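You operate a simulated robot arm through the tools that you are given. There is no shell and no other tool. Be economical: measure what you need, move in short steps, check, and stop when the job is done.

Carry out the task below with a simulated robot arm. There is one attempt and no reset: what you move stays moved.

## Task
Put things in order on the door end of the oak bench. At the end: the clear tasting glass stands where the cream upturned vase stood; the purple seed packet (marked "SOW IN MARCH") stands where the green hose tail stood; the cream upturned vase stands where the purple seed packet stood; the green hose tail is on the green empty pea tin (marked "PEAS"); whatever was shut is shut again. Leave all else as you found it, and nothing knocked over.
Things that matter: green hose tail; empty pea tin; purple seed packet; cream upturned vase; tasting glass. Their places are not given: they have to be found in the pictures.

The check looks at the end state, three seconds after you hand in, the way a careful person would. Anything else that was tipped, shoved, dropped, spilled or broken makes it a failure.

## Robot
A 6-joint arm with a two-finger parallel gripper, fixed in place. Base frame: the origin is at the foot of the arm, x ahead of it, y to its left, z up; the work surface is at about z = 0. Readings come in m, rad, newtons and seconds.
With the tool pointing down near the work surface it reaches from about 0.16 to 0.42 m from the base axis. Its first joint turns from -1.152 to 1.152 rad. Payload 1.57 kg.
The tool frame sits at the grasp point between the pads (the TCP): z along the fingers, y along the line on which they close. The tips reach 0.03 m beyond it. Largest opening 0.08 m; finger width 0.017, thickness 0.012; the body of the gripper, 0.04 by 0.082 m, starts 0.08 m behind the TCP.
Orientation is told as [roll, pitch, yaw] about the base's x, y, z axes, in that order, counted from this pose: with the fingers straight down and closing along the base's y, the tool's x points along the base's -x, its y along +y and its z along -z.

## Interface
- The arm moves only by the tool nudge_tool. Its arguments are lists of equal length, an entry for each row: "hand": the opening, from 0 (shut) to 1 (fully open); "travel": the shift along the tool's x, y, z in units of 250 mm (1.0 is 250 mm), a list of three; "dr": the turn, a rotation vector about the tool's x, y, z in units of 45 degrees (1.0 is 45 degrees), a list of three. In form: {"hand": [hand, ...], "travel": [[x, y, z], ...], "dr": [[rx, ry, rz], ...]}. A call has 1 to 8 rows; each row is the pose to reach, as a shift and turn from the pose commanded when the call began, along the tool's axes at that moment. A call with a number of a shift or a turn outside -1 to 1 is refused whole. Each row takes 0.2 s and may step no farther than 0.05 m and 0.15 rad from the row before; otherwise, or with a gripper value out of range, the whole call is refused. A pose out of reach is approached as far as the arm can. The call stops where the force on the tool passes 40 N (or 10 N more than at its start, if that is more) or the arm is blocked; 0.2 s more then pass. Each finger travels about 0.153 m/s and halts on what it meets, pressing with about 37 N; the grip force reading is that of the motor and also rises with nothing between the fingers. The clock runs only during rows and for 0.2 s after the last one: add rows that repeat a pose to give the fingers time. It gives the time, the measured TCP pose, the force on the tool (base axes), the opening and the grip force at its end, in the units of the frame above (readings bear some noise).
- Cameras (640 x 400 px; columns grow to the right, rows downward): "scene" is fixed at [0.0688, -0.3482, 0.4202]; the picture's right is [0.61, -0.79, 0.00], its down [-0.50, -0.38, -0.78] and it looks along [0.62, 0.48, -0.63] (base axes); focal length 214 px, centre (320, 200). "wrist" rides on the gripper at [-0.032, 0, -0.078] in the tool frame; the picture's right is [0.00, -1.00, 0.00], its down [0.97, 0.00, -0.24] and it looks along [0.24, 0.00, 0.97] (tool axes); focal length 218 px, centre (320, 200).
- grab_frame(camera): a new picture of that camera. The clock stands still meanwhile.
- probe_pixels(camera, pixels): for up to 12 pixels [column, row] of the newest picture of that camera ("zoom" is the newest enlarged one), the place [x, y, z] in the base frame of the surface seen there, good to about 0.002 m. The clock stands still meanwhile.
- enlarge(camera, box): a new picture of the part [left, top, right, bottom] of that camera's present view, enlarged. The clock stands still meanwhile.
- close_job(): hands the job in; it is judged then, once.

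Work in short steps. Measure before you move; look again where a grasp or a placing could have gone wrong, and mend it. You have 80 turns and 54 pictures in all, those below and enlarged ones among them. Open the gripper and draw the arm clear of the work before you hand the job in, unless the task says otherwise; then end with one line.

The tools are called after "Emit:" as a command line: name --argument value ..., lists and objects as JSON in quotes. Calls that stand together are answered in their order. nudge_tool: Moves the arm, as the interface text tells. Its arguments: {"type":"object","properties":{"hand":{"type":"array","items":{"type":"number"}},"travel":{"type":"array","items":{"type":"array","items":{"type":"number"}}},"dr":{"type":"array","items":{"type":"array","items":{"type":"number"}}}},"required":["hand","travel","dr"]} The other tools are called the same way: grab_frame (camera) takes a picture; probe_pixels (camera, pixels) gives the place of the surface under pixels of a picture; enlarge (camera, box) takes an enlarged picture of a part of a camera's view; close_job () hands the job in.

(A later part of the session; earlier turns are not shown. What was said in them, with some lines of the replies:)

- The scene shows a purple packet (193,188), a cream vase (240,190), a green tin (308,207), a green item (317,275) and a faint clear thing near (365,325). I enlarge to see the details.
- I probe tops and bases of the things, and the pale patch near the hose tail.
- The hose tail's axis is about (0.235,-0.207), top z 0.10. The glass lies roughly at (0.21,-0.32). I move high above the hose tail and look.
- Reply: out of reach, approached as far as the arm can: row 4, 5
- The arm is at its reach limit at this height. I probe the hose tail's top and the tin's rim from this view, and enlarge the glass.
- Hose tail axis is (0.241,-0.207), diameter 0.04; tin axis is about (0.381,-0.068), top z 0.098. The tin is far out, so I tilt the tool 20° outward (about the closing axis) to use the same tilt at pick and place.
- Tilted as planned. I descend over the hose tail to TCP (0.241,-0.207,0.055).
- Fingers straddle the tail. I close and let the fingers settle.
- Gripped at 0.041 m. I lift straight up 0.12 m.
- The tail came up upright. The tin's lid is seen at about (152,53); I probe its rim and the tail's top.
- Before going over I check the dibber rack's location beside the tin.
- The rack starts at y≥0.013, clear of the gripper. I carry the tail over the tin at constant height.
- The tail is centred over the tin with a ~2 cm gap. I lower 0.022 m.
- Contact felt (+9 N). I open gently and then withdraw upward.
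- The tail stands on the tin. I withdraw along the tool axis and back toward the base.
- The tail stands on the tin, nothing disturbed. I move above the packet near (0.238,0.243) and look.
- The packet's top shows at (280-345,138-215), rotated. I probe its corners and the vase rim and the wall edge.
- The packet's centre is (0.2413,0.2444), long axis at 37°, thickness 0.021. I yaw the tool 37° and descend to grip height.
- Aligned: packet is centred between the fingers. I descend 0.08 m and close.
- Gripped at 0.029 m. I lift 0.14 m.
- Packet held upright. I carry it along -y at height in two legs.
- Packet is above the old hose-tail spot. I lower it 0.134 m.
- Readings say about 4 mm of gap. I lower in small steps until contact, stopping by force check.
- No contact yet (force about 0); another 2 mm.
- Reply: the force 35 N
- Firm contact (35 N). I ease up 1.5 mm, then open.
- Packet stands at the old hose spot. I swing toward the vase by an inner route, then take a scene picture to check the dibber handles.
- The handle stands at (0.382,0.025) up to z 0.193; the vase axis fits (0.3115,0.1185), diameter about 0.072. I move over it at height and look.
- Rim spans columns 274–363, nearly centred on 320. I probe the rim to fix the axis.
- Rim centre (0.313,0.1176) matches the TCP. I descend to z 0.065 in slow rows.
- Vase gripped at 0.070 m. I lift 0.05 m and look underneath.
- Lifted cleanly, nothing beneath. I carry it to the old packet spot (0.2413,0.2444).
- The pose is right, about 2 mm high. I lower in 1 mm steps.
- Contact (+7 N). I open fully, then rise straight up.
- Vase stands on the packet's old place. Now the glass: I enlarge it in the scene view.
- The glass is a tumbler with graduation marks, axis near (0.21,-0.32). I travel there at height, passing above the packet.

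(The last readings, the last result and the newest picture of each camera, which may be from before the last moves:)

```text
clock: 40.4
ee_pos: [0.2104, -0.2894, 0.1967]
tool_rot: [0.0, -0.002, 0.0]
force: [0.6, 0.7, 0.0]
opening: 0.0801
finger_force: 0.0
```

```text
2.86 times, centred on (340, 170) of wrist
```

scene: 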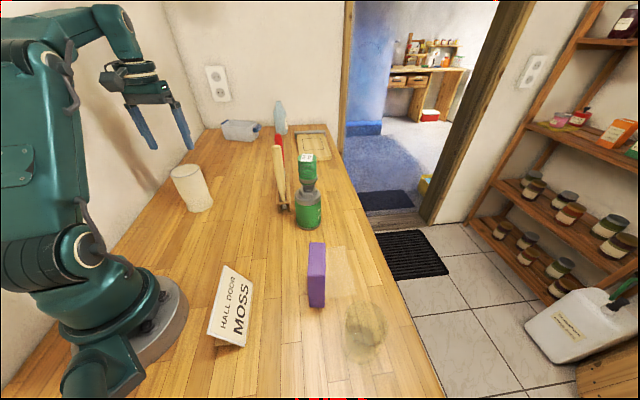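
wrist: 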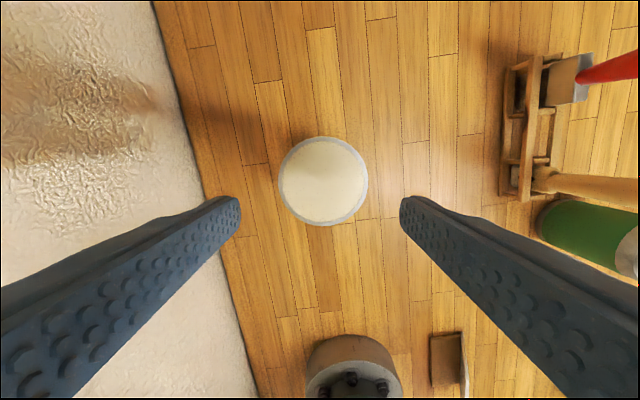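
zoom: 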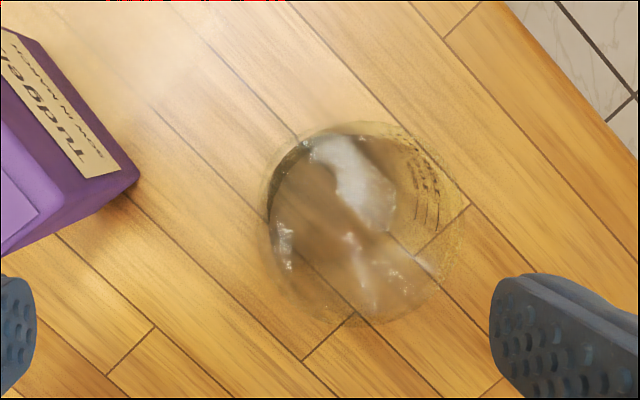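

The rim spans about (260–465, 120–325) in the zoom. I probe around it for glass surface points.

Emit:
probe_pixels --camera "zoom" --pixels '[[275, 195], [268, 215], [280, 240], [462, 215], [370, 126], [420, 150], [430, 190], [350, 170], [365, 320], [310, 310], [430, 300], [285, 165]]'

Emit:
probe_pixels --camera "zoom" --pixels '[[270, 190], [300, 145], [385, 200], [350, 235], [340, 260], [380, 290], [400, 270], [420, 200], [440, 230], [445, 180], [330, 200], [300, 280]]'

```text
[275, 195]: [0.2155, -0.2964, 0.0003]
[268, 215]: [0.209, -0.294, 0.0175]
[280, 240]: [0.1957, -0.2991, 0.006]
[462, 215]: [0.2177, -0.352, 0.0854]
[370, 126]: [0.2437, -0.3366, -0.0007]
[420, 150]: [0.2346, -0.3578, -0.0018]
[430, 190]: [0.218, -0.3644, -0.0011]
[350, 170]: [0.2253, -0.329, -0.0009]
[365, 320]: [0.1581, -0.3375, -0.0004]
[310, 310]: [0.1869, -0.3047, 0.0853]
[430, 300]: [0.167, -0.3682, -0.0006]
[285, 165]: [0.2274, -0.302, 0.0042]
```

```text
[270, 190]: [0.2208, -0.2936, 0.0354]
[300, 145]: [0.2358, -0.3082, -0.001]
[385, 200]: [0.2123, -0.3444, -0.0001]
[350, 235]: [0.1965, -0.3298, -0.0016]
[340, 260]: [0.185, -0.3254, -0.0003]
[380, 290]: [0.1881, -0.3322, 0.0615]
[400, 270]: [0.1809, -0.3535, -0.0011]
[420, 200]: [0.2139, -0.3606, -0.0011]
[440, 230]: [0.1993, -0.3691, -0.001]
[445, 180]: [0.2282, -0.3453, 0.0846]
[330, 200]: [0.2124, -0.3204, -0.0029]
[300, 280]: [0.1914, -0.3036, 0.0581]
```

The glass axis is about (0.212,-0.323), radius 0.03, height 0.086. I move above it and lower to z 0.14, then take a look.

Emit:
nudge_tool --hand '[1, 1, 1]' --travel '[[-0.006, -0.067, 0.114], [-0.006, -0.134, 0.228], [-0.006, -0.134, 0.228]]' --dr '[[0, 0, 0], [0, 0, 0], [0, 0, 0]]'

Emit:
grab_frame --camera "wrist"

```text
clock: 41.2
ee_pos: [0.2125, -0.3236, 0.1393]
tool_rot: [-0.002, -0.004, 0.002]
force: [-0.5, -0.5, -0.1]
opening: 0.0799
finger_force: 0.0
```

```text
17 pictures are left
```

wrist: 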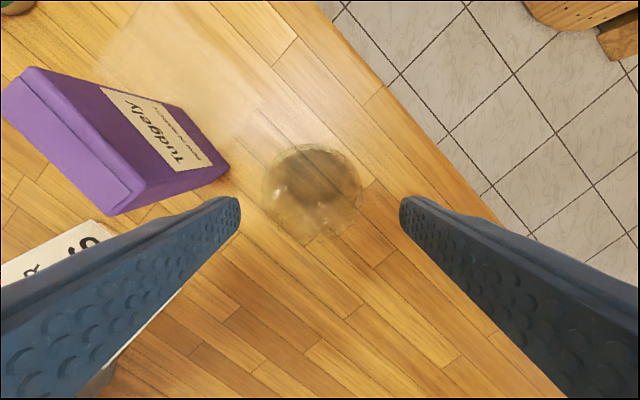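

Rim appears at columns 260–363, slightly left of centre; I enlarge and probe to refine.

Emit:
enlarge --camera "wrist" --box '[240, 130, 400, 250]'

Emit:
probe_pixels --camera "wrist" --pixels '[[262, 190], [264, 200], [362, 190], [360, 200], [311, 145], [300, 147], [311, 240], [325, 240], [270, 215], [352, 165], [348, 228], [278, 160]]'

```text
3.33 times, centred on (320, 190) of wrist
```

zoom: 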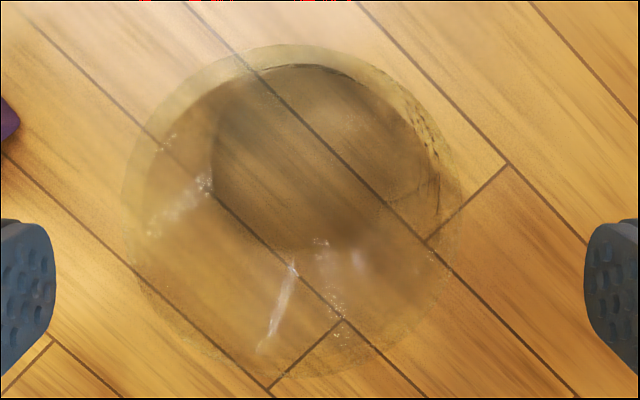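

```text
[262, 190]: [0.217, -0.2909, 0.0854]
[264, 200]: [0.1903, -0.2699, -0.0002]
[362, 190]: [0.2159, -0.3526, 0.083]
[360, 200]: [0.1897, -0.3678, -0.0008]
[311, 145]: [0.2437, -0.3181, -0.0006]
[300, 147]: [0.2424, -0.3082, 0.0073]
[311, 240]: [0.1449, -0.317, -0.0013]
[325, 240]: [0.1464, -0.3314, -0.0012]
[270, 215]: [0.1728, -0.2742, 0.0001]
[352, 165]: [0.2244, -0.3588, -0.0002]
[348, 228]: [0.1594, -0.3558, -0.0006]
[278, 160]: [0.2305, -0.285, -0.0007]
```

Camera-wise the rim centre is ~(0.2155,-0.3195), a few mm from the TCP. I correct and descend to z 0.05, then close.

Emit:
nudge_tool --hand '[1, 1, 1, 1, 1]' --travel '[[-0.012, 0.016, 0], [-0.012, 0.016, 0.12], [-0.012, 0.016, 0.24], [-0.012, 0.016, 0.357], [-0.012, 0.016, 0.357]]' --dr '[[0, 0, 0], [0, 0, 0], [0, 0, 0], [0, 0, 0], [0, 0, 0]]'

Emit:
nudge_tool --hand '[0.88, 0.8, 0.74, 0.7, 0.68, 0.68]' --travel '[[0, 0, 0], [0, 0, 0], [0, 0, 0], [0, 0, 0], [0, 0, 0], [0, 0, 0]]' --dr '[[0, 0, 0], [0, 0, 0], [0, 0, 0], [0, 0, 0], [0, 0, 0], [0, 0, 0]]'

```text
clock: 42.4
ee_pos: [0.2145, -0.32, 0.0479]
tool_rot: [-0.001, 0.0, -0.001]
force: [-0.7, -1.0, -0.2]
opening: 0.0799
finger_force: 0.1
```

```text
clock: 43.8
ee_pos: [0.2141, -0.3196, 0.0489]
tool_rot: [-0.001, -0.002, -0.002]
force: [0.1, 0.9, -0.3]
opening: 0.0632
finger_force: 36.7
```

Glass gripped at 0.063 m. I lift it, drawing it inward to gain height.

Emit:
nudge_tool --hand '[0.6, 0.6, 0.6, 0.6, 0.6, 0.6, 0.6]' --travel '[[0, 0, -0.1], [0, 0, -0.22], [0, 0, -0.34], [0.1, 0.05, -0.44], [0.2, 0.1, -0.53], [0.2, 0.1, -0.58], [0.2, 0.1, -0.58]]' --dr '[[0, 0, 0], [0, 0, 0], [0, 0, 0], [0, 0, 0], [0, 0, 0], [0, 0, 0], [0, 0, 0]]'

Emit:
grab_frame --camera "scene"

Emit:
grab_frame --camera "wrist"

```text
clock: 45.4
ee_pos: [0.1656, -0.2973, 0.1954]
tool_rot: [-0.002, -0.003, -0.001]
force: [1.2, -0.4, -3.2]
opening: 0.0633
finger_force: 37.4
```

```text
15 pictures are left
```

scene: 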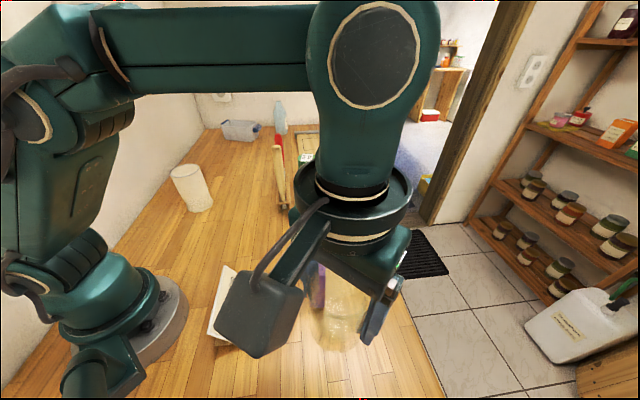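

```text
14 pictures are left
```

wrist: 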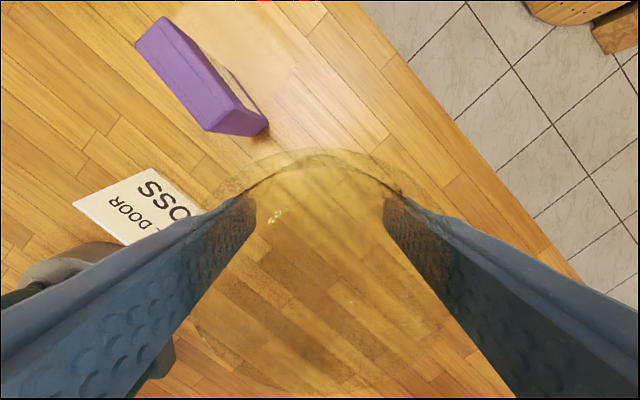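

Glass is held centred in the fingers and level. I carry it back over the bench by an inner route.

Emit:
nudge_tool --hand '[0.6, 0.6, 0.6, 0.6, 0.6, 0.6, 0.6]' --travel '[[-0.015, 0.14, 0], [-0.03, 0.28, 0], [-0.045, 0.42, 0], [-0.06, 0.56, 0], [-0.08, 0.7, 0], [-0.09, 0.82, 0], [-0.1, 0.944, 0]]' --dr '[[0, 0, 0], [0, 0, 0], [0, 0, 0], [0, 0, 0], [0, 0, 0], [0, 0, 0], [0, 0, 0]]'

Emit:
nudge_tool --hand '[0.6, 0.6, 0.6, 0.6, 0.6, 0.6, 0.6, 0.6]' --travel '[[-0.06, 0.14, 0], [-0.12, 0.28, 0], [-0.18, 0.42, 0], [-0.24, 0.56, 0], [-0.32, 0.66, 0], [-0.4, 0.69, 0], [-0.48, 0.71, 0], [-0.48, 0.71, 0]]' --dr '[[0, 0, 0], [0, 0, 0], [0, 0, 0], [0, 0, 0], [0, 0, 0], [0, 0, 0], [0, 0, 0], [0, 0, 0]]'

Emit:
grab_frame --camera "scene"

```text
clock: 47.0
ee_pos: [0.1888, -0.0592, 0.1953]
tool_rot: [-0.002, -0.002, -0.002]
force: [0.6, -0.7, -2.6]
opening: 0.063
finger_force: 37.2
```

```text
clock: 48.8
ee_pos: [0.3102, 0.1176, 0.1965]
tool_rot: [-0.001, -0.002, -0.002]
force: [0.5, -1.2, -2.6]
opening: 0.0631
finger_force: 37.5
```

```text
13 pictures are left
```

scene: 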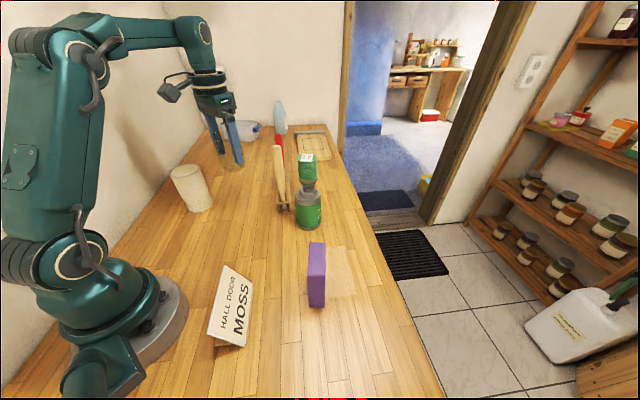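

At (0.311,0.1176) above the old vase spot. I lower 0.141 m, slowing near the end.

Emit:
nudge_tool --hand '[0.6, 0.6, 0.6, 0.6, 0.6, 0.6, 0.6]' --travel '[[-0.007, 0, 0.12], [-0.007, 0, 0.24], [-0.007, 0, 0.36], [-0.007, 0, 0.47], [-0.007, 0, 0.53], [-0.007, 0, 0.565], [-0.007, 0, 0.565]]' --dr '[[0, 0, 0], [0, 0, 0], [0, 0, 0], [0, 0, 0], [0, 0, 0], [0, 0, 0], [0, 0, 0]]'

Emit:
nudge_tool --hand '[0.6, 0.6, 0.6, 0.6]' --travel '[[0, 0, 0.008], [0, 0, 0.014], [0, 0, 0.02], [0, 0, 0.02]]' --dr '[[0, 0, 0], [0, 0, 0], [0, 0, 0], [0, 0, 0]]'

```text
clock: 50.4
ee_pos: [0.3123, 0.1187, 0.0548]
tool_rot: [-0.001, -0.006, -0.001]
force: [-1.4, -4.9, 22.7]
opening: 0.0631
finger_force: 37.3
```

```text
clock: 51.4
ee_pos: [0.3128, 0.1178, 0.0489]
tool_rot: [0.001, -0.005, -0.001]
force: [1.2, 5.4, 22.9]
opening: 0.0628
finger_force: 37.0
```

Force of 23 N on both readings: the glass is on the bench (it likely slid in the grip). I look before opening.

Emit:
enlarge --camera "scene" --box '[190, 130, 310, 230]'

```text
4.00 times, centred on (250, 180) of scene
```

zoom: 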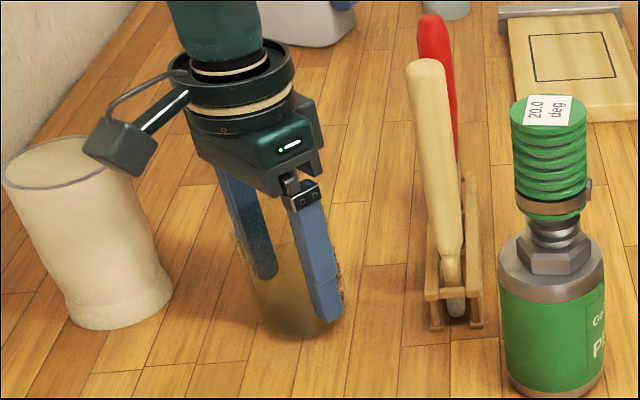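

I probe the box on the gripper and the vase rim to be sure they are not touching.

Emit:
probe_pixels --camera "zoom" --pixels '[[110, 165], [90, 150], [130, 170], [150, 140], [80, 175], [10, 170], [120, 190], [75, 325], [300, 335], [270, 320], [330, 310], [110, 145]]'

```text
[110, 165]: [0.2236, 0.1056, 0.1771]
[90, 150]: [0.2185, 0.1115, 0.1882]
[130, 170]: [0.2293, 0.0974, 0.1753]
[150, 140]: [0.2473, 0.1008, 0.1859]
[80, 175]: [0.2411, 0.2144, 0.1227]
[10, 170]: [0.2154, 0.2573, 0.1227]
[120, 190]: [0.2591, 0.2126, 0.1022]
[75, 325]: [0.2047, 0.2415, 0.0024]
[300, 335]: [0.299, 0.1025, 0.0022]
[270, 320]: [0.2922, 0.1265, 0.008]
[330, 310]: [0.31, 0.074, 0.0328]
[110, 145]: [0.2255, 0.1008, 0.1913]
```

No contact with the vase; the glass base is on the bench. I ease up 1 mm, open fully, and inspect.

Emit:
nudge_tool --hand '[0.6, 0.6, 0.84, 0.92, 1, 1]' --travel '[[0, 0, -0.004], [0, 0, -0.004], [0, 0, -0.004], [0, 0, -0.004], [0, 0, -0.004], [0, 0, -0.004]]' --dr '[[0, 0, 0], [0, 0, 0], [0, 0, 0], [0, 0, 0], [0, 0, 0], [0, 0, 0]]'

Emit:
nudge_tool --hand '[1, 1, 1, 1, 1]' --travel '[[0, 0, -0.1], [0, 0, -0.25], [0, 0, -0.42], [0, 0, -0.6], [0, 0, -0.6]]' --dr '[[0, 0, 0], [0, 0, 0], [0, 0, 0], [0, 0, 0], [0, 0, 0]]'

Emit:
grab_frame --camera "wrist"

Emit:
enlarge --camera "scene" --box '[180, 120, 320, 230]'

```text
clock: 52.8
ee_pos: [0.3122, 0.1175, 0.0491]
tool_rot: [-0.003, -0.003, 0.0]
force: [-0.1, -0.2, 0.0]
opening: 0.0801
finger_force: 0.0
```

```text
clock: 54.0
ee_pos: [0.3124, 0.1182, 0.2001]
tool_rot: [-0.001, -0.001, -0.003]
force: [-0.2, -0.3, 0.4]
opening: 0.0804
finger_force: 0.1
```

```text
11 pictures are left
```

wrist: 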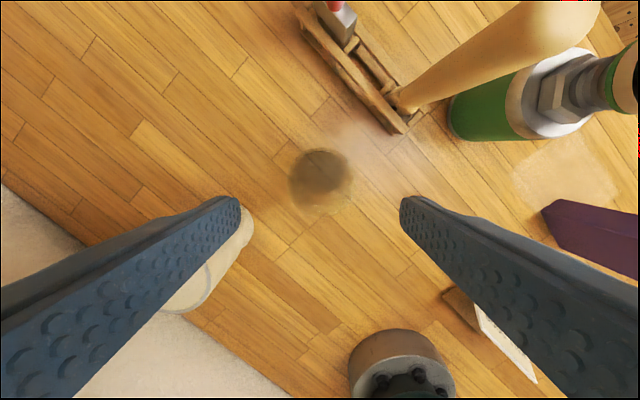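

```text
3.64 times, centred on (250, 175) of scene
```

zoom: 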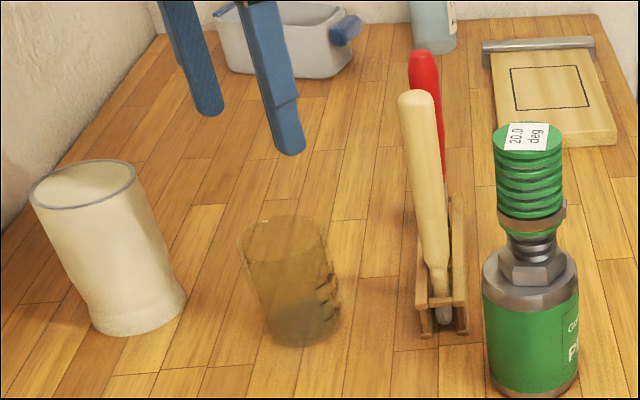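

Glass stands upright at the vase's old place. I retreat to the start pose and take a last picture.

Emit:
nudge_tool --hand '[1, 1, 1, 1, 1, 1]' --travel '[[0.1, -0.08, -0.05], [0.2, -0.18, -0.1], [0.3, -0.3, -0.18], [0.34, -0.44, -0.26], [0.34, -0.57, -0.32], [0.34, -0.57, -0.32]]' --dr '[[0, 0, 0], [0, 0, 0], [0, 0, 0], [0, 0, 0], [0, 0, 0], [0, 0, 0]]'

Emit:
grab_frame --camera "scene"

Emit:
probe_pixels --camera "scene" --pixels '[[317, 246], [317, 306], [308, 158], [190, 172], [195, 211], [261, 213], [230, 275], [327, 270]]'

```text
clock: 55.4
ee_pos: [0.2266, -0.0272, 0.2782]
tool_rot: [-0.003, -0.003, 0.001]
force: [-0.1, 0.2, 0.1]
opening: 0.0801
finger_force: 0.1
```

```text
9 pictures are left
```

scene: 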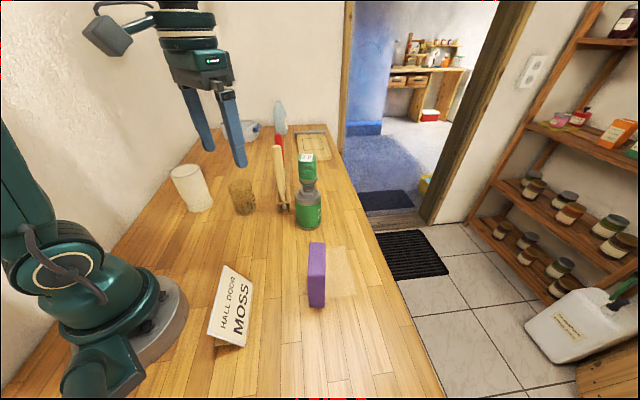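

```text
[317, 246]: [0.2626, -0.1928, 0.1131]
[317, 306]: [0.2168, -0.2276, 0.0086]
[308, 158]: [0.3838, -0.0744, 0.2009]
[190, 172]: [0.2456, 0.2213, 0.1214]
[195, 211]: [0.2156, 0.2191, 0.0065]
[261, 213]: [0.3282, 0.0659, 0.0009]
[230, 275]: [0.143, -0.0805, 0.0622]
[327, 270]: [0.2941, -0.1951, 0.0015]
```

All the things stand in their new places, the rest is undisturbed, and the arm is clear with the gripper open. I hand in.

Emit:
close_job

```text
The job is handed in.
```

The job is handed in. In the last picture the glass, packet and vase stand upright at their target spots and the hose tail stands on the pea tin. I opened nothing and saw nothing else moved.
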